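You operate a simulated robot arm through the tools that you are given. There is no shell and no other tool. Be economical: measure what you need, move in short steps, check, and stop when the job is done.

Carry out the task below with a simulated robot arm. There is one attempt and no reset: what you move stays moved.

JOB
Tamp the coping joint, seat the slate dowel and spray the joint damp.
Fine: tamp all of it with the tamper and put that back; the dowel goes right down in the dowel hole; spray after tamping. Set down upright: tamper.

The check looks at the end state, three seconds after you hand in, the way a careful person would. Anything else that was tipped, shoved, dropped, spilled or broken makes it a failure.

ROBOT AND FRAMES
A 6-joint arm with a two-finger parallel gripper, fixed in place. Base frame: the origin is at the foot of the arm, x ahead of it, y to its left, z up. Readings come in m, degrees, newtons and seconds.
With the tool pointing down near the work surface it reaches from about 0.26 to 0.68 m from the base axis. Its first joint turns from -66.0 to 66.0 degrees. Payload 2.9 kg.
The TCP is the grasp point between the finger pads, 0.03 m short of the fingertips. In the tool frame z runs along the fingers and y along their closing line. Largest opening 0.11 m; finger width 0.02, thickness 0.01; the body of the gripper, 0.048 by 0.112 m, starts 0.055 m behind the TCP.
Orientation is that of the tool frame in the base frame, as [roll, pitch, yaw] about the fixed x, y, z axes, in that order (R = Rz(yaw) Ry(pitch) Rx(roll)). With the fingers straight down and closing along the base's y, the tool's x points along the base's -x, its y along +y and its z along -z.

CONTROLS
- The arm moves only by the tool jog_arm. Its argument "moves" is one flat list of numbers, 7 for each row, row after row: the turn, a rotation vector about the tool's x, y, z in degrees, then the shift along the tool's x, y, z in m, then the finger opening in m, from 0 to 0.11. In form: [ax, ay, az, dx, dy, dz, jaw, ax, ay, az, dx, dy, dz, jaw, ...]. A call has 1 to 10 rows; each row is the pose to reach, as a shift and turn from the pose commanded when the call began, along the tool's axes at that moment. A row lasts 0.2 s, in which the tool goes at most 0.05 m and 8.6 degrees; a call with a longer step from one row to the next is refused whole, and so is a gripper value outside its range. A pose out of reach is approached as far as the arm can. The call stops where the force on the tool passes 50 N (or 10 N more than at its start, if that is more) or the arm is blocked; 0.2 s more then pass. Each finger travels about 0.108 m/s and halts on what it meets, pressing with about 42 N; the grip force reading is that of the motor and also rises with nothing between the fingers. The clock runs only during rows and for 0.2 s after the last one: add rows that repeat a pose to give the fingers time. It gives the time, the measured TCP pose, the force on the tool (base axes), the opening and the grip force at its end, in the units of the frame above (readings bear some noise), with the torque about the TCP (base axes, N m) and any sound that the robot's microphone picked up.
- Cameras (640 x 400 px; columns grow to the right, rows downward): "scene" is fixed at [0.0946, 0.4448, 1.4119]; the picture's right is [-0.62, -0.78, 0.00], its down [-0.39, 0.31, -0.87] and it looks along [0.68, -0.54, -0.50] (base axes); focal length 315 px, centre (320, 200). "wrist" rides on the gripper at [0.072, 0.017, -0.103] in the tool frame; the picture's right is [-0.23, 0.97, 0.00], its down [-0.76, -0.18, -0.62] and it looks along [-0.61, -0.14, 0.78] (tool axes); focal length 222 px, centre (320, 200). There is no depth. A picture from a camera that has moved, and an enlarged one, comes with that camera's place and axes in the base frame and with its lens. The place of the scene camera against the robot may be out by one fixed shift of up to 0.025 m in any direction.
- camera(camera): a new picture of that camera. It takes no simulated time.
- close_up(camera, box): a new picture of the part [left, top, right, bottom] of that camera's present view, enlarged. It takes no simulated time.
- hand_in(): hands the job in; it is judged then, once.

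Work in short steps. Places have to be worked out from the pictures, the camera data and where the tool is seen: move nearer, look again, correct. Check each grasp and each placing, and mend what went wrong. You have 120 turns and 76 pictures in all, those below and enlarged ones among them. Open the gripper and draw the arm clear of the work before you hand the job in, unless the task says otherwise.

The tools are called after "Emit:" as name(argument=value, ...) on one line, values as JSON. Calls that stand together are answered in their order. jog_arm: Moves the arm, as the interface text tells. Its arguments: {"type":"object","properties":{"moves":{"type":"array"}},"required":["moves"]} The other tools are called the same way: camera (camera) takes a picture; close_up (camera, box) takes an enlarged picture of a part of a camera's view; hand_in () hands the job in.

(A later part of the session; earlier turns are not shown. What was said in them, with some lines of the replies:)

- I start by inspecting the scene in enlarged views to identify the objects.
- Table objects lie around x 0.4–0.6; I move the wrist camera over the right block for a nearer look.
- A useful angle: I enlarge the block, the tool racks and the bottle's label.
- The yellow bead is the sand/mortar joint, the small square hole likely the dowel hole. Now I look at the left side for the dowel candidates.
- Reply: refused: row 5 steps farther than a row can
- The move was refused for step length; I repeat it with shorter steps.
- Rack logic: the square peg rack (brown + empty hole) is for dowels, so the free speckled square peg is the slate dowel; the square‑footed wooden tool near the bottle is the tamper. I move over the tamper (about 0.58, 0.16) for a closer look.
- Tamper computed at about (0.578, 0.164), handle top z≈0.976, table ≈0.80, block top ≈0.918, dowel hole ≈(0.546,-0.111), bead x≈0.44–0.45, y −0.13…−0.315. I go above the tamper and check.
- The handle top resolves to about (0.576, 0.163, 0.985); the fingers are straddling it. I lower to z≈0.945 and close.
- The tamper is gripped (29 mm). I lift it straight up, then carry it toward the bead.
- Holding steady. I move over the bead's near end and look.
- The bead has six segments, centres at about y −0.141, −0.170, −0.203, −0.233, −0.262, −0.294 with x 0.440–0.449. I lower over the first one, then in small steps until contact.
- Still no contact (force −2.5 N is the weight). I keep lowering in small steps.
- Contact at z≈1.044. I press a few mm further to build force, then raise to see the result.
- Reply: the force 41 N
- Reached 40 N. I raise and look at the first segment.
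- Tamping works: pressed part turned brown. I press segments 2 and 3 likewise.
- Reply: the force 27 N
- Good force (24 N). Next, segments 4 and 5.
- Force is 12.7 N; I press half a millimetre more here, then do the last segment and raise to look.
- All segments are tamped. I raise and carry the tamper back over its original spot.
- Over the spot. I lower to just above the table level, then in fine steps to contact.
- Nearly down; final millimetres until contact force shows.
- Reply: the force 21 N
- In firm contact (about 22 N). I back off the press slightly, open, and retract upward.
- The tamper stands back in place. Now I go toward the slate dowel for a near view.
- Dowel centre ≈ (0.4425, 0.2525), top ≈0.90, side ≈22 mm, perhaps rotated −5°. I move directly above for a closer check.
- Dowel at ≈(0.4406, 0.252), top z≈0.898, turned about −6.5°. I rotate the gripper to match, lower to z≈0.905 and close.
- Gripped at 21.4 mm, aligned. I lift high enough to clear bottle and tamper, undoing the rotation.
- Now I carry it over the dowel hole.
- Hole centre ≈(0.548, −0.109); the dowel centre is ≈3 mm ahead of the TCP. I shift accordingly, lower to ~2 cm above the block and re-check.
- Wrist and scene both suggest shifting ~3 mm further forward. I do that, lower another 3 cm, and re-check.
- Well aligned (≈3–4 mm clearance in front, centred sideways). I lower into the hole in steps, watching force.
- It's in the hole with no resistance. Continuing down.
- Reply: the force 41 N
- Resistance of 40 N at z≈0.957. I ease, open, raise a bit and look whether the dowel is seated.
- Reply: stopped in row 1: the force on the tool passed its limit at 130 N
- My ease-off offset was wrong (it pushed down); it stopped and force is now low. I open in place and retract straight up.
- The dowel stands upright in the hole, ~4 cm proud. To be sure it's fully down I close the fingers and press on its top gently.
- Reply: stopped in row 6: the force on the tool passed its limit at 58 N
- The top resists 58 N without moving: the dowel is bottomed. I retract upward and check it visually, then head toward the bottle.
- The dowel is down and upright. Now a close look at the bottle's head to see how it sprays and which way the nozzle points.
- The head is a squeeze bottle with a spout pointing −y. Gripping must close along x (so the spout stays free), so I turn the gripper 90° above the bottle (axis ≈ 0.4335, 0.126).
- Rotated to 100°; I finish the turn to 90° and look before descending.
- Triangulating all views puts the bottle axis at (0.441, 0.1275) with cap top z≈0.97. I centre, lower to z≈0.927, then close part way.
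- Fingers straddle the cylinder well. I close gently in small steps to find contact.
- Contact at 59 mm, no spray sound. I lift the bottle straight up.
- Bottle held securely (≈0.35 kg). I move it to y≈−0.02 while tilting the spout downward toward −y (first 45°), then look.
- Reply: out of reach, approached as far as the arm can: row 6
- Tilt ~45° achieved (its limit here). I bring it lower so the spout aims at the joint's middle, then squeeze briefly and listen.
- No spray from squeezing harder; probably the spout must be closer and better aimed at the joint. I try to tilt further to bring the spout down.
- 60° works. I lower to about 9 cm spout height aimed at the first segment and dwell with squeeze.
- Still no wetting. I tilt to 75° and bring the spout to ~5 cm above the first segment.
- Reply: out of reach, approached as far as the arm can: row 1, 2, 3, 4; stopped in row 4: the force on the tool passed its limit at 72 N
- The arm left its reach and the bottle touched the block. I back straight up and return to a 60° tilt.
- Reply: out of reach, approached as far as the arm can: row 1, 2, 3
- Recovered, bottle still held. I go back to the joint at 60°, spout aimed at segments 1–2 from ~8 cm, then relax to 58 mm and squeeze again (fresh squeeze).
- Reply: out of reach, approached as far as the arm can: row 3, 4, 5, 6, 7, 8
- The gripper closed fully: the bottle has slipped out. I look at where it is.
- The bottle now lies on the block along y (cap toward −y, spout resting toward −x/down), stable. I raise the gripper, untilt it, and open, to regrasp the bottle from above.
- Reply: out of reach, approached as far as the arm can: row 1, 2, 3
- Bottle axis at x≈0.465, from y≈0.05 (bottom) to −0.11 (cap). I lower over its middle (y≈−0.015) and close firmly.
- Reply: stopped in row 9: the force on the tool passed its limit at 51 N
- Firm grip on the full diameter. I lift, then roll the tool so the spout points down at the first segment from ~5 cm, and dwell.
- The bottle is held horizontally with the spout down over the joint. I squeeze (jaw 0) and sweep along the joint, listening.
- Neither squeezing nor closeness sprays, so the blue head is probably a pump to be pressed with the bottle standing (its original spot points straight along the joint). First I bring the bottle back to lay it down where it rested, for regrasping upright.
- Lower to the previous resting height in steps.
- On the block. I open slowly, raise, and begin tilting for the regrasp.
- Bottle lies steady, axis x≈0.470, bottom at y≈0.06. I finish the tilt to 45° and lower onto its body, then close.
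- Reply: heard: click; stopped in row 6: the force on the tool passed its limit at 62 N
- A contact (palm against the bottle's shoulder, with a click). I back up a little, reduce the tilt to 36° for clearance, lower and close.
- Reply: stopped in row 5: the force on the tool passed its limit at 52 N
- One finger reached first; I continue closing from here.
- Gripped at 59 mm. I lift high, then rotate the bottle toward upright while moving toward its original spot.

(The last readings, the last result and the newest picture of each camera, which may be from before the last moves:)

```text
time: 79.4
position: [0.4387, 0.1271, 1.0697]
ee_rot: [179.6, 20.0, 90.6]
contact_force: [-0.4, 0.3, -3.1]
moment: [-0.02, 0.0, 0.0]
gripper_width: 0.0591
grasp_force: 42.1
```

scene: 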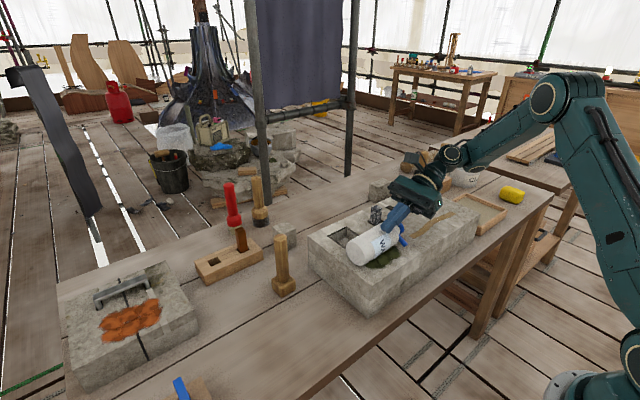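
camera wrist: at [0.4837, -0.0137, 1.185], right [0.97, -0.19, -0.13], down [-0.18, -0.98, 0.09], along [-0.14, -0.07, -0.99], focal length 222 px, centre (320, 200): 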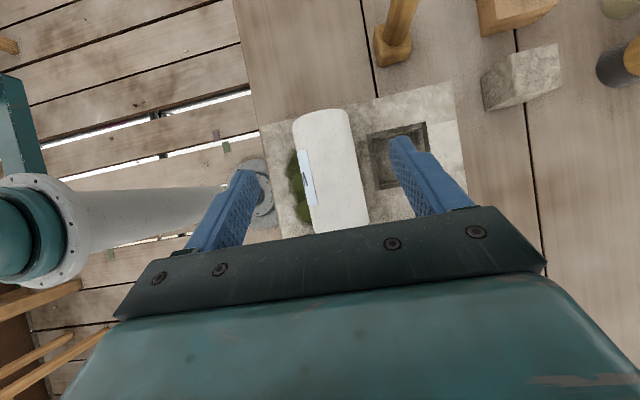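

Continue rotating to −54° (bottle upright).

Emit:
jog_arm(moves=[0, -8, 0, 0, 0, 0, 0.04, 0, -16, 0, 0, 0, 0, 0.04, 0, -24, 0, 0, 0, 0, 0.04, 0, -30, 0, 0, 0, 0, 0.04, 0, -34, 0, 0, 0, 0, 0.04])

Emit:
close_up(camera="scene", box=[230, 150, 470, 350])

```text
time: 80.6
position: [0.4132, 0.0873, 1.03]
ee_rot: [179.0, 53.4, 90.2]
contact_force: [0.2, 0.9, -3.8]
moment: [0.01, -0.02, -0.01]
gripper_width: 0.0588
grasp_force: 41.7
out of reach, approached as far as the arm can: row 3, 4, 5
```

```text
2.00 times, centred on (350, 250) of scene
camera zoom: at [0.0946, 0.4448, 1.4119], right [-0.62, -0.78, 0.0], down [-0.39, 0.31, -0.87], along [0.68, -0.54, -0.5], focal length 630 px, centre (260, 100)
```

zoom: 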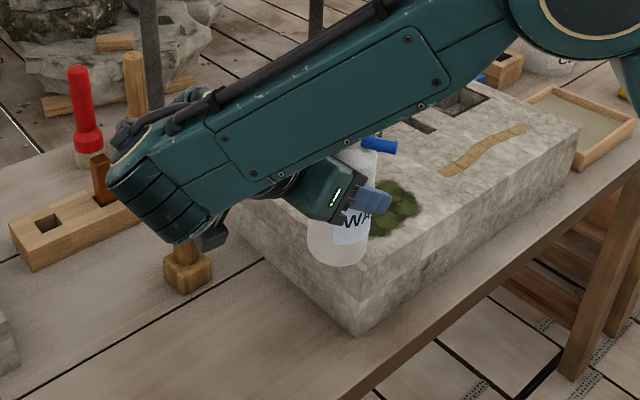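

The bottle is upright in the grip, but the arm is at a reach limit. Turning it about the vertical by +45° relieves the arm and also points the spout to −y as originally; I do that in place.

Emit:
jog_arm(moves=[-6.02, 0, -4.47, 0, 0, 0, 0.04, -12.04, 0, -8.94, 0, 0, 0, 0.04, -18.06, 0, -13.41, 0, 0, 0, 0.04, -24.08, 0, -17.88, 0, 0, 0, 0.04, -30.1, 0, -22.35, 0, 0, 0, 0.04, -36.1, 0, -26.8, 0, 0, 0, 0.04])

```text
time: 82.0
position: [0.4152, 0.0895, 1.0304]
ee_rot: [-179.7, 54.0, 135.9]
contact_force: [0.3, -0.6, -3.3]
moment: [0.0, 0.01, 0.03]
gripper_width: 0.0588
grasp_force: 42.3
```

Fully reached: bottle upright, spout toward −y. I shift over (0.441, 0.137) and lower toward the table.

Emit:
jog_arm(moves=[0, 0, 0, 0.0042, 0.0261, -0.0058, 0.04, 0, 0, 0, 0.0084, 0.0522, -0.0116, 0.04, 0, 0, 0, 0.0367, 0.0522, 0.009, 0.04, 0, 0, 0, 0.0651, 0.0522, 0.0297, 0.04, 0, 0, 0, 0.0893, 0.0522, 0.0473, 0.04, 0, 0, 0, 0.1055, 0.0522, 0.059, 0.04])

```text
time: 83.4
position: [0.4405, 0.1358, 0.9091]
ee_rot: [-179.8, 54.0, 135.7]
contact_force: [-1.0, -0.6, -3.1]
moment: [-0.01, 0.04, 0.0]
gripper_width: 0.0591
grasp_force: 41.4
```

Now fine steps to the table.

Emit:
jog_arm(moves=[0, 0, 0, 0.0032, 0, 0.0024, 0.04, 0, 0, 0, 0.0065, 0, 0.0047, 0.04, 0, 0, 0, 0.0097, 0, 0.0071, 0.04, 0, 0, 0, 0.0121, 0, 0.0088, 0.04, 0, 0, 0, 0.0138, 0, 0.01, 0.04, 0, 0, 0, 0.0154, 0, 0.0112, 0.04])

```text
time: 84.8
position: [0.4418, 0.1358, 0.893]
ee_rot: [179.9, 54.3, 135.4]
contact_force: [-1.7, 0.3, 29.3]
moment: [0.29, 0.17, 0.03]
gripper_width: 0.0588
grasp_force: 41.9
```

On the table. I relax the press, open slightly, and withdraw along the fingers' direction.

Emit:
jog_arm(moves=[0, 0, 0, -0.0012, 0, -0.0009, 0.062, 0, 0, 0, -0.0012, 0, -0.0009, 0.072, 0, 0, 0, -0.0012, 0, -0.0009, 0.076, 0, 0, 0, -0.0012, 0, -0.03, 0.076, 0, 0, 0, -0.0012, 0, -0.07, 0.076, 0, 0, 0, -0.0012, 0, -0.11, 0.076, 0, 0, 0, -0.03, 0, -0.13, 0.076, 0, 0, 0, -0.06, 0, -0.15, 0.076])

Emit:
camera(camera="scene")

```text
time: 86.6
position: [0.3809, 0.1971, 1.0286]
ee_rot: [-179.7, 54.0, 135.8]
contact_force: [0.3, -0.7, -0.5]
moment: [0.02, -0.01, -0.02]
gripper_width: 0.076
grasp_force: 0.0
```

```text
1 pictures are left
```

scene: 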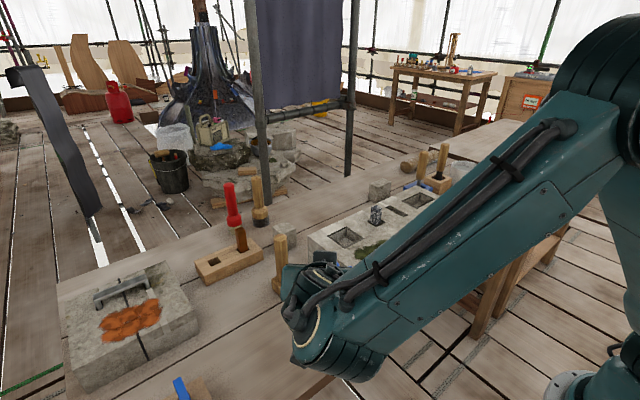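

The view of the bottle is blocked by the arm. I raise and bring the tool back to pointing straight down, fingers closed, to press the bottle's head.

Emit:
jog_arm(moves=[0, 0, 0, -0.032, 0, -0.0235, 0.05, 0, 0, 0, -0.065, 0, -0.047, 0.03, 0, 0, 0, -0.097, 0, -0.0706, 0.01, 0, 8, 0, -0.097, 0, -0.0706, 0, 0, 16, 0, -0.097, 0, -0.0706, 0, 0, 24, 0, -0.097, 0, -0.0706, 0, 0, 32, 0, -0.097, 0, -0.0706, 0, 0, 40, 0, -0.097, 0, -0.0706, 0, 0, 48, 0, -0.097, 0, -0.0706, 0, 0, 54, 0, -0.097, 0, -0.0706, 0])

```text
time: 88.8
position: [0.3808, 0.1965, 1.1486]
ee_rot: [-179.9, -0.1, 135.5]
contact_force: [-0.4, 0.2, 0.4]
moment: [0.02, -0.03, 0.01]
gripper_width: 0.0
grasp_force: 37.9
```

I move over the estimated bottle axis (0.452, 0.126) and descend to just above the cap.

Emit:
jog_arm(moves=[0, 0, 0, -0.045, 0, 0, 0, 0, 0, 0, -0.09, 0, 0, 0, 0, 0, 0, -0.1, 0, 0.03, 0, 0, 0, 0, -0.1, 0, 0.07, 0, 0, 0, 0, -0.1, 0, 0.11, 0, 0, 0, 0, -0.1, 0, 0.13, 0, 0, 0, 0, -0.1, 0, 0.135, 0])

```text
time: 90.4
position: [0.451, 0.1273, 1.0098]
ee_rot: [-179.8, 0.0, 135.6]
contact_force: [0.0, 1.1, 0.2]
moment: [0.0, -0.01, 0.01]
gripper_width: 0.0
grasp_force: 38.1
```

Fine steps down to press the head.

Emit:
jog_arm(moves=[0, 0, 0, 0, 0, 0.003, 0, 0, 0, 0, 0, 0, 0.005, 0, 0, 0, 0, 0, 0, 0.007, 0, 0, 0, 0, 0, 0, 0.009, 0, 0, 0, 0, 0, 0, 0.011, 0, 0, 0, 0, 0, 0, 0.013, 0, 0, 0, 0, 0, 0, 0.015, 0])

```text
time: 92.0
position: [0.4519, 0.1264, 0.9984]
ee_rot: [-179.9, 0.0, 135.6]
contact_force: [0.8, 1.7, 4.7]
moment: [0.04, 0.01, 0.0]
gripper_width: 0.0001
grasp_force: 37.9
heard: click
```

A click on pressing the head: it is a pump. I give several more full strokes with a short hold each.

Emit:
jog_arm(moves=[0, 0, 0, 0, 0, 0.002, 0, 0, 0, 0, 0, 0, 0.002, 0, 0, 0, 0, 0, 0, -0.012, 0, 0, 0, 0, 0, 0, -0.002, 0, 0, 0, 0, 0, 0, 0.002, 0, 0, 0, 0, 0, 0, 0.003, 0, 0, 0, 0, 0, 0, -0.012, 0, 0, 0, 0, 0, 0, -0.002, 0, 0, 0, 0, 0, 0, 0.003, 0, 0, 0, 0, 0, 0, 0.003, 0])

```text
time: 94.2
position: [0.4518, 0.1271, 0.9946]
ee_rot: [-180.0, 0.0, 135.7]
contact_force: [0.9, 1.8, 8.1]
moment: [0.11, 0.0, 0.02]
gripper_width: 0.0002
grasp_force: 37.4
heard: click, click
```

Each stroke clicks. I use the last picture to see the joint and the bottle.

Emit:
close_up(camera="scene", box=[300, 180, 480, 330])

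```text
2.67 times, centred on (390, 255) of scene
camera zoom: at [0.0945, 0.4448, 1.4119], right [-0.62, -0.78, 0.0], down [-0.39, 0.31, -0.87], along [0.68, -0.54, -0.5], focal length 840 px, centre (133, 53)
```

zoom: 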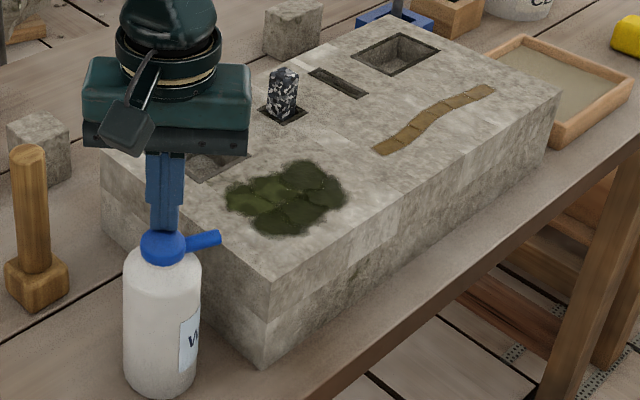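

The pump works but from there only part of the moss area seems reached, not the joint. New plan: grip the bottle by its blue head, tilt it, and push the bottle's base against the block so the pump strokes while aimed at the joint. First I raise and turn the gripper to close along x.

Emit:
jog_arm(moves=[0, 0, 0, 0, 0, -0.03, 0, 0, 0, 0, 0, 0, -0.07, 0, 0, 0, 8, 0, 0, -0.07, 0.02, 0, 0, 16, 0, 0, -0.07, 0.04, 0, 0, 24, 0, 0, -0.07, 0.06, 0, 0, 32, 0, 0, -0.07, 0.07, 0, 0, 40, 0, 0, -0.07, 0.07, 0, 0, 45.7, 0, 0, -0.07, 0.07])

```text
time: 96.0
position: [0.4517, 0.1271, 1.065]
ee_rot: [-180.0, 0.1, 89.7]
contact_force: [0.1, -0.1, 0.4]
moment: [0.01, 0.0, -0.01]
gripper_width: 0.0702
grasp_force: 0.2
```

Lower around the head (TCP z≈0.977) and close gently.

Emit:
jog_arm(moves=[0, 0, 0, 0, 0, 0.04, 0.07, 0, 0, 0, 0, 0, 0.075, 0.07, 0, 0, 0, 0, 0, 0.088, 0.07, 0, 0, 0, 0, 0, 0.088, 0.05, 0, 0, 0, 0, 0, 0.088, 0.035, 0, 0, 0, 0, 0, 0.088, 0.02, 0, 0, 0, 0, 0, 0.088, 0.02])

```text
time: 97.6
position: [0.4513, 0.1264, 0.9771]
ee_rot: [-180.0, 0.1, 89.9]
contact_force: [-3.1, 0.3, 17.4]
moment: [0.16, 0.12, 0.02]
gripper_width: 0.0323
grasp_force: 41.8
```

Gripped at 32 mm. I lift and check the load.

Emit:
jog_arm(moves=[0, 0, 0, 0, 0, -0.02, 0.02, 0, 0, 0, 0, 0, -0.06, 0.02, 0, 0, 0, 0, 0, -0.1, 0.02, 0, 0, 0, 0, 0, -0.14, 0.02])

```text
time: 98.6
position: [0.4523, 0.1293, 1.1184]
ee_rot: [-179.8, 0.1, 89.9]
contact_force: [-0.6, 0.3, -2.5]
moment: [-0.04, 0.0, 0.02]
gripper_width: 0.0318
grasp_force: 41.6
```

The bottle hangs from the gripper by its head. I tilt it to 45° while moving to y≈−0.03 over the block.

Emit:
jog_arm(moves=[0, 6.5, 0, -0.023, -0.002, 0, 0.02, 0, 13, 0, -0.046, -0.004, 0, 0.02, 0, 19.5, 0, -0.069, -0.006, 0, 0.02, 0, 26, 0, -0.092, -0.007, 0, 0.02, 0, 32.5, 0, -0.115, -0.007, 0, 0.02, 0, 39, 0, -0.138, -0.007, 0.02, 0.02, 0, 45, 0, -0.16, -0.007, 0.04, 0.02])

```text
time: 100.2
position: [0.4454, -0.0326, 1.0773]
ee_rot: [-179.8, -45.0, 89.7]
contact_force: [-0.3, 0.4, -2.9]
moment: [-0.22, 0.0, -0.02]
gripper_width: 0.0312
grasp_force: 42.1
```

Load and moment match a firmly held, tilted bottle. I lower until its base edge meets the block, then press on to stroke the pump.

Emit:
jog_arm(moves=[0, 0, 0, -0.0141, 0, 0.0141, 0.02, 0, 0, 0, -0.0191, 0, 0.0191, 0.02, 0, 0, 0, -0.0212, 0, 0.0212, 0.02, 0, 0, 0, -0.0233, 0, 0.0233, 0.02, 0, 0, 0, -0.0254, 0, 0.0254, 0.02, 0, 0, 0, -0.0276, 0, 0.0276, 0.02])

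```text
time: 101.6
position: [0.4435, -0.0358, 1.0435]
ee_rot: [179.1, -44.8, 90.7]
contact_force: [-2.6, -1.2, 6.5]
moment: [0.38, 0.37, 0.29]
gripper_width: 0.0319
grasp_force: 42.2
stopped in row 6: the force on the tool passed its limit at 53 N (the readings are from after the stop); the commanded pose is now the measured one
```

No click: my fingers hold the neck, not the moving head. I'll instead stand the bottle on the block just before the joint and press the head from above there. Raise and untilt first.

Emit:
jog_arm(moves=[0, 0, 0, 0.028, 0, -0.028, 0.02, 0, 0, 0, 0.0566, 0, -0.0566, 0.02, 0, -7.5, 0, 0.05, 0, -0.065, 0.02, 0, -15, 0, 0.045, 0, -0.072, 0.02, 0, -22.5, 0, 0.038, 0, -0.078, 0.02, 0, -30, 0, 0.032, 0, -0.085, 0.02, 0, -37.5, 0, 0.028, 0, -0.09, 0.02, 0, -45, 0, 0.022, 0, -0.092, 0.02])

```text
time: 103.4
position: [0.4436, -0.0853, 1.1228]
ee_rot: [179.4, 0.2, 90.0]
contact_force: [0.4, -0.3, -3.7]
moment: [-0.04, -0.01, 0.0]
gripper_width: 0.0314
grasp_force: 42.2
out of reach, approached as far as the arm can: row 2
```

Bottle vertical again at (0.444, −0.085). I lower it onto the block.

Emit:
jog_arm(moves=[0, 0, 0, 0, 0, 0.025, 0.02, 0, 0, 0, 0, 0, 0.04, 0.02, 0, 0, 0, 0, 0, 0.044, 0.02, 0, 0, 0, 0, 0, 0.047, 0.02, 0, 0, 0, 0, 0, 0.05, 0.02, 0, 0, 0, 0, 0, 0.052, 0.02])

```text
time: 104.8
position: [0.445, -0.0837, 1.0791]
ee_rot: [178.9, 0.2, 90.0]
contact_force: [-3.4, 0.2, 5.3]
moment: [0.03, 0.49, -0.02]
gripper_width: 0.0317
grasp_force: 41.8
stopped in row 6: the force on the tool passed its limit at 55 N (the readings are from after the stop); the commanded pose is now the measured one
```

On the block. I open the fingers wide around it and slide down as a cage until just above palm contact with the head.

Emit:
jog_arm(moves=[0, 0, 0, 0, 0, -0.002, 0.045, 0, 0, 0, 0, 0, -0.002, 0.07, 0, 0, 0, 0, 0, -0.002, 0.088, 0, 0, 0, 0, 0, 0.015, 0.088, 0, 0, 0, 0, 0, 0.035, 0.088, 0, 0, 0, 0, 0, 0.05, 0.088, 0, 0, 0, 0, 0, 0.056, 0.088])

```text
time: 106.4
position: [0.4468, -0.0842, 1.0211]
ee_rot: [178.7, 0.2, 90.0]
contact_force: [-1.0, 0.4, 1.4]
moment: [-0.03, -0.01, 0.02]
gripper_width: 0.0881
grasp_force: 0.2
```

Now I press with the palm in small steps, listening for the click.

Emit:
jog_arm(moves=[1.2, 0, 0, 0, 0, 0.003, 0.088, 1.2, 0, 0, 0, 0, 0.006, 0.088, 1.2, 0, 0, 0, 0, 0.008, 0.088, 1.2, 0, 0, 0, 0, 0.01, 0.088, 1.2, 0, 0, 0, 0, 0.012, 0.088, 1.2, 0, 0, 0, 0, 0.014, 0.088])

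```text
time: 107.8
position: [0.447, -0.0849, 1.0104]
ee_rot: [179.9, 0.3, 90.0]
contact_force: [-2.2, 1.3, 13.0]
moment: [0.13, -0.14, 0.03]
gripper_width: 0.0878
grasp_force: 0.1
heard: click
```

Click. Two more strokes here, then I'll close the fingers with the head held depressed.

Emit:
jog_arm(moves=[0, 0, 0, 0, 0, -0.009, 0.088, 0, 0, 0, 0, 0, 0.0, 0.088, 0, 0, 0, 0, 0, 0.001, 0.088, 0, 0, 0, 0, 0, -0.009, 0.088, 0, 0, 0, 0, 0, 0.0, 0.088, 0, 0, 0, 0, 0, 0.001, 0.088, 0, 0, 0, 0, 0, 0.001, 0.065, 0, 0, 0, 0, 0, 0.001, 0.05, 0, 0, 0, 0, 0, 0.001, 0.04, 0, 0, 0, 0, 0, 0.001, 0.04])

```text
time: 110.0
position: [0.4467, -0.084, 1.0081]
ee_rot: [180.0, 0.2, 90.0]
contact_force: [-12.1, 1.1, 31.8]
moment: [0.22, 0.72, 0.02]
gripper_width: 0.0591
grasp_force: 42.0
```

The bottle is now held with its head depressed by the palm. I lift it, tilt to 45° while moving back to y≈+0.055.

Emit:
jog_arm(moves=[0, 0, 0, 0, 0, -0.03, 0.03, 0, 0, 0, 0, 0, -0.06, 0.03, 0, 0, 0, 0, 0, -0.08, 0.03, 0, 7.5, 0, 0.025, 0, -0.08, 0.03, 0, 15, 0, 0.05, 0, -0.08, 0.03, 0, 22.5, 0, 0.075, 0, -0.075, 0.03, 0, 30, 0, 0.1, 0, -0.065, 0.03, 0, 37.5, 0, 0.12, 0, -0.05, 0.03, 0, 45, 0, 0.14, 0, -0.03, 0.03, 0, 45, 0, 0.14, 0, -0.01, 0.03])

```text
time: 112.2
position: [0.4456, 0.055, 1.0172]
ee_rot: [-179.8, -44.8, 89.9]
contact_force: [-0.8, -0.3, -2.9]
moment: [-0.1, 0.01, 0.0]
gripper_width: 0.0588
grasp_force: 41.9
```

Now a slow sweep along the joint at 45° with the spout leading, listening.

Emit:
jog_arm(moves=[0, 0, 0, -0.0117, 0, -0.0117, 0.02, 0, 0, 0, -0.0234, 0, -0.0234, 0.02, 0, 0, 0, -0.035, 0, -0.035, 0.02, 0, 0, 0, -0.0467, 0, -0.0467, 0.02, 0, 0, 0, -0.0584, 0, -0.0584, 0.02, 0, 0, 0, -0.07, 0, -0.07, 0.02, 0, 0, 0, -0.0817, 0, -0.0817, 0.02, 0, 0, 0, -0.0934, 0, -0.0934, 0.02, 0, 0, 0, -0.105, 0, -0.105, 0.02, 0, 0, 0, -0.1167, 0, -0.1167, 0.02])

```text
time: 114.4
position: [0.4477, -0.109, 1.0165]
ee_rot: [-180.0, -44.7, 89.8]
contact_force: [-0.4, 0.0, -3.3]
moment: [-0.07, 0.02, 0.0]
gripper_width: 0.0585
grasp_force: 42.2
```

No new sound; I continue slightly further and sweep back at a slightly lower height.

Emit:
jog_arm(moves=[0, 0, 0, -0.0149, 0, -0.0035, 0.02, 0, 0, 0, -0.0149, 0, -0.0035, 0.02, 0, 0, 0, 0.0004, 0, 0.0118, 0.02, 0, 0, 0, 0.0157, 0, 0.0271, 0.02, 0, 0, 0, 0.031, 0, 0.0424, 0.02, 0, 0, 0, 0.0463, 0, 0.0577, 0.02, 0, 0, 0, 0.0616, 0, 0.073, 0.02, 0, 0, 0, 0.0769, 0, 0.0883, 0.02, 0, 0, 0, 0.0922, 0, 0.1036, 0.02, 0, 0, 0, 0.1075, 0, 0.1189, 0.02])

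```text
time: 116.6
position: [0.4471, 0.0503, 1.0088]
ee_rot: [-179.9, -44.7, 90.0]
contact_force: [0.4, -0.5, -3.7]
moment: [-0.09, -0.01, 0.0]
gripper_width: 0.0586
grasp_force: 42.5
```

I untilt, and bring the bottle upright over (0.447, −0.02) on the block for proper full strokes there.

Emit:
jog_arm(moves=[0, 0, 0, 0.014, 0, -0.02, 0.02, 0, -7.5, 0, 0.014, 0, -0.04, 0.02, 0, -15, 0, 0.01, 0, -0.05, 0.02, 0, -22.5, 0, 0, 0, -0.06, 0.02, 0, -30, 0, -0.008, 0, -0.068, 0.02, 0, -37.5, 0, -0.015, 0, -0.074, 0.02, 0, -45, 0, -0.0212, 0, -0.0778, 0.02])

```text
time: 118.2
position: [0.4468, -0.0197, 1.0496]
ee_rot: [-179.9, 0.3, 90.0]
contact_force: [-0.1, -0.3, -2.9]
moment: [-0.04, 0.01, -0.01]
gripper_width: 0.0587
grasp_force: 41.5
```

Lower gently onto the block.

Emit:
jog_arm(moves=[0, 0, 0, 0, 0, 0.02, 0.02, 0, 0, 0, 0, 0, 0.032, 0.02, 0, 0, 0, 0, 0, 0.036, 0.02, 0, 0, 0, 0, 0, 0.039, 0.02, 0, 0, 0, 0, 0, 0.041, 0.02, 0, 0, 0, 0, 0, 0.043, 0.02])

```text
time: 119.6
position: [0.4475, -0.0199, 1.009]
ee_rot: [179.8, 0.2, 90.0]
contact_force: [-7.4, -1.8, 31.8]
moment: [0.73, 1.2, 0.2]
gripper_width: 0.0587
grasp_force: 41.7
```

Standing. I open, lift to release the head, and do two full palm strokes.

Emit:
jog_arm(moves=[0, 0, 0, 0, 0, -0.002, 0.072, 0, 0, 0, 0, 0, -0.002, 0.088, 0, 0, 0, 0, 0, -0.018, 0.088, 0, 0, 0, 0, 0, -0.018, 0.088, 0, 0, 0, 0, 0, -0.006, 0.088, 0, 0, 0, 0, 0, 0.001, 0.088, 0, 0, 0, 0, 0, -0.018, 0.088, 0, 0, 0, 0, 0, -0.018, 0.088, 0, 0, 0, 0, 0, -0.006, 0.088, 0, 0, 0, 0, 0, 0.001, 0.088])

```text
time: 121.8
position: [0.4487, -0.0193, 1.0079]
ee_rot: [179.8, 0.4, 89.9]
contact_force: [-3.3, -3.4, 26.7]
moment: [0.53, -0.19, 0.08]
gripper_width: 0.088
grasp_force: 0.0
heard: click, click
```

Two clicks. I regrip with the head free, and lift to reposition beside the joint's far half.

Emit:
jog_arm(moves=[0, 0, 0, 0, 0, -0.014, 0.088, 0, 0, 0, 0, 0, -0.014, 0.07, 0, 0, 0, 0, 0, -0.014, 0.055, 0, 0, 0, 0, 0, -0.014, 0.04, 0, 0, 0, 0, 0, -0.014, 0.03, 0, 0, 0, 0, 0, -0.045, 0.03, 0, 0, 0, 0, 0, -0.075, 0.03])

```text
time: 123.4
position: [0.4455, -0.0178, 1.08]
ee_rot: [-179.9, 0.1, 90.1]
contact_force: [-0.2, -0.2, -3.0]
moment: [-0.02, 0.01, 0.0]
gripper_width: 0.0589
grasp_force: 41.8
```

Move to (0.488, −0.16) turning the spout 24° toward the joint, then lower partway.

Emit:
jog_arm(moves=[0, 0, 6, -0.0355, 0.0106, 0, 0.03, 0, 0, 12, -0.071, 0.0212, 0, 0.03, 0, 0, 18, -0.1065, 0.0319, 0, 0.03, 0, 0, 24, -0.142, 0.0425, 0, 0.03, 0, 0, 24, -0.142, 0.0425, 0.03, 0.03, 0, 0, 24, -0.142, 0.0425, 0.05, 0.03, 0, 0, 24, -0.142, 0.0425, 0.055, 0.03, 0, 0, 24, -0.142, 0.0425, 0.058, 0.03, 0, 0, 24, -0.142, 0.0425, 0.06, 0.03])

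```text
time: 125.4
position: [0.4896, -0.1608, 1.0218]
ee_rot: [-179.9, 0.2, 66.0]
contact_force: [-0.5, 0.2, -2.6]
moment: [-0.02, 0.02, 0.02]
gripper_width: 0.0588
grasp_force: 41.8
```

Final millimetres to contact.

Emit:
jog_arm(moves=[0, 0, 0, 0, 0, 0.0015, 0.03, 0, 0, 0, 0, 0, 0.003, 0.03, 0, 0, 0, 0, 0, 0.0045, 0.03])

```text
time: 126.2
position: [0.4889, -0.1616, 1.0172]
ee_rot: [179.8, 0.2, 66.0]
contact_force: [-3.2, 1.1, 11.0]
moment: [0.64, 0.27, 0.14]
gripper_width: 0.059
grasp_force: 41.7
```

Standing. Open and do two strokes.

Emit:
jog_arm(moves=[0, 0, 0, 0, 0, -0.001, 0.072, 0, 0, 0, 0, 0, -0.006, 0.088, 0, 0, 0, 0, 0, -0.006, 0.088, 0, 0, 0, 0, 0, 0.004, 0.088, 0, 0, 0, 0, 0, 0.0095, 0.088, 0, 0, 0, 0, 0, -0.009, 0.088, 0, 0, 0, 0, 0, -0.009, 0.088, 0, 0, 0, 0, 0, 0.003, 0.088, 0, 0, 0, 0, 0, 0.0095, 0.088])

```text
time: 128.2
position: [0.4888, -0.1623, 1.009]
ee_rot: [179.7, 0.2, 66.0]
contact_force: [-3.4, 1.4, 18.9]
moment: [0.11, -0.33, 0.01]
gripper_width: 0.0879
grasp_force: 0.0
heard: click, click
```

Clicks heard. Now I regrip, lift, and prepare to return the bottle to its original place.

Emit:
jog_arm(moves=[0, 0, 0, 0, 0, -0.013, 0.088, 0, 0, 0, 0, 0, -0.013, 0.07, 0, 0, 0, 0, 0, -0.013, 0.055, 0, 0, 0, 0, 0, -0.013, 0.04, 0, 0, 0, 0, 0, -0.013, 0.03, 0, 0, 0, 0, 0, -0.045, 0.03, 0, 0, 0, 0, 0, -0.085, 0.03])

Emit:
jog_arm(moves=[0, 0, -3, 0.035, -0.023, 0, 0.03, 0, 0, -6, 0.07, -0.046, 0, 0.03, 0, 0, -10, 0.105, -0.069, 0, 0.03, 0, 0, -14, 0.14, -0.092, 0, 0.03, 0, 0, -18, 0.175, -0.116, 0, 0.03, 0, 0, -21, 0.21, -0.139, 0, 0.03, 0, 0, -24, 0.2455, -0.162, 0, 0.03])

```text
time: 129.8
position: [0.4902, -0.1618, 1.0926]
ee_rot: [-180.0, 0.1, 65.9]
contact_force: [0.8, -0.4, -2.8]
moment: [-0.07, -0.01, 0.02]
gripper_width: 0.059
grasp_force: 42.0
```

```text
time: 131.4
position: [0.4402, 0.1306, 1.0882]
ee_rot: [-179.9, 0.3, 89.9]
contact_force: [-1.0, 0.1, -3.3]
moment: [-0.07, -0.01, -0.01]
gripper_width: 0.0592
grasp_force: 41.8
```

Over the original spot; lower to the table.

Emit:
jog_arm(moves=[0, 0, 0, 0, -0.001, 0.04, 0.03, 0, 0, 0, 0, -0.001, 0.08, 0.03, 0, 0, 0, 0, -0.001, 0.12, 0.03, 0, 0, 0, 0, -0.001, 0.15, 0.03, 0, 0, 0, 0, -0.001, 0.158, 0.03, 0, 0, 0, 0, -0.001, 0.161, 0.03, 0, 0, 0, 0, -0.001, 0.164, 0.03, 0, 0, 0, 0, -0.001, 0.166, 0.03])

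```text
time: 133.2
position: [0.4404, 0.129, 0.9241]
ee_rot: [-180.0, 0.2, 90.0]
contact_force: [0.3, 0.4, -2.9]
moment: [-0.04, 0.03, 0.03]
gripper_width: 0.0589
grasp_force: 41.8
```

Emit:
jog_arm(moves=[0, 0, 0, 0, 0, 0.0015, 0.03, 0, 0, 0, 0, 0, 0.003, 0.03, 0, 0, 0, 0, 0, 0.0045, 0.03, 0, 0, 0, 0, 0, 0.006, 0.03, 0, 0, 0, 0, 0, 0.0075, 0.03])

```text
time: 134.4
position: [0.4407, 0.1289, 0.919]
ee_rot: [-179.9, 0.2, 89.9]
contact_force: [-4.6, -4.2, 16.5]
moment: [0.02, 0.56, 0.14]
gripper_width: 0.0587
grasp_force: 42.4
```

Contact with the table. I open, add two strokes from here (spout along the joint line), and then rise clear.

Emit:
jog_arm(moves=[0, 0, 0, 0, 0, -0.001, 0.072, 0, 0, 0, 0, 0, -0.006, 0.088, 0, 0, 0, 0, 0, 0.003, 0.088, 0, 0, 0, 0, 0, 0.009, 0.088, 0, 0, 0, 0, 0, -0.009, 0.088, 0, 0, 0, 0, 0, -0.009, 0.088, 0, 0, 0, 0, 0, 0.003, 0.088, 0, 0, 0, 0, 0, 0.009, 0.088])

Emit:
jog_arm(moves=[0, 0, 0, 0, 0, -0.02, 0.1, 0, 0, 0, 0, 0, -0.06, 0.1, 0, 0, 0, 0, 0, -0.1, 0.1, 0, 0, 0, 0, 0, -0.14, 0.1, 0, 0, 0, 0, 0, -0.18, 0.1, 0, 0, 0, 0, 0, -0.22, 0.1])

```text
time: 136.2
position: [0.4393, 0.1271, 0.9099]
ee_rot: [179.8, 0.2, 89.9]
contact_force: [-2.4, 0.9, 13.0]
moment: [0.09, -0.16, 0.02]
gripper_width: 0.0881
grasp_force: 0.1
heard: click, click
```

```text
time: 137.6
position: [0.4412, 0.127, 1.1265]
ee_rot: [-179.9, 0.2, 90.0]
contact_force: [0.3, -0.7, 0.1]
moment: [-0.02, -0.01, 0.01]
gripper_width: 0.1001
grasp_force: 0.0
```

The bottle stands free on its original spot, the gripper is open and well above everything, so I hand in.

Emit:
hand_in()

```text
The job is handed in.
```

I handed the job in, but I can't confirm the joint ended up damp, because I ran out of pictures before most of the spraying.

- **Tamping:** all six segments of the joint are tamped. The tamper is back on its spot and upright.
- **Dowel:** the slate dowel is down in its hole. It did not move when I pressed on it with 58 N.
- **Spraying:** I sprayed after tamping by pressing the pump head from four positions. Every position gave at least one pump click. My last picture came after the first three clicks, and the joint did not clearly look wet in it. Nothing later could be checked by eye.
- **Mishap:** the bottle slipped out of the gripper once and lay on its side on the block. I stood it back up, and it is at its original place. I set it down by feel there, so I have no picture of it standing. Some spray probably also hit the moss.
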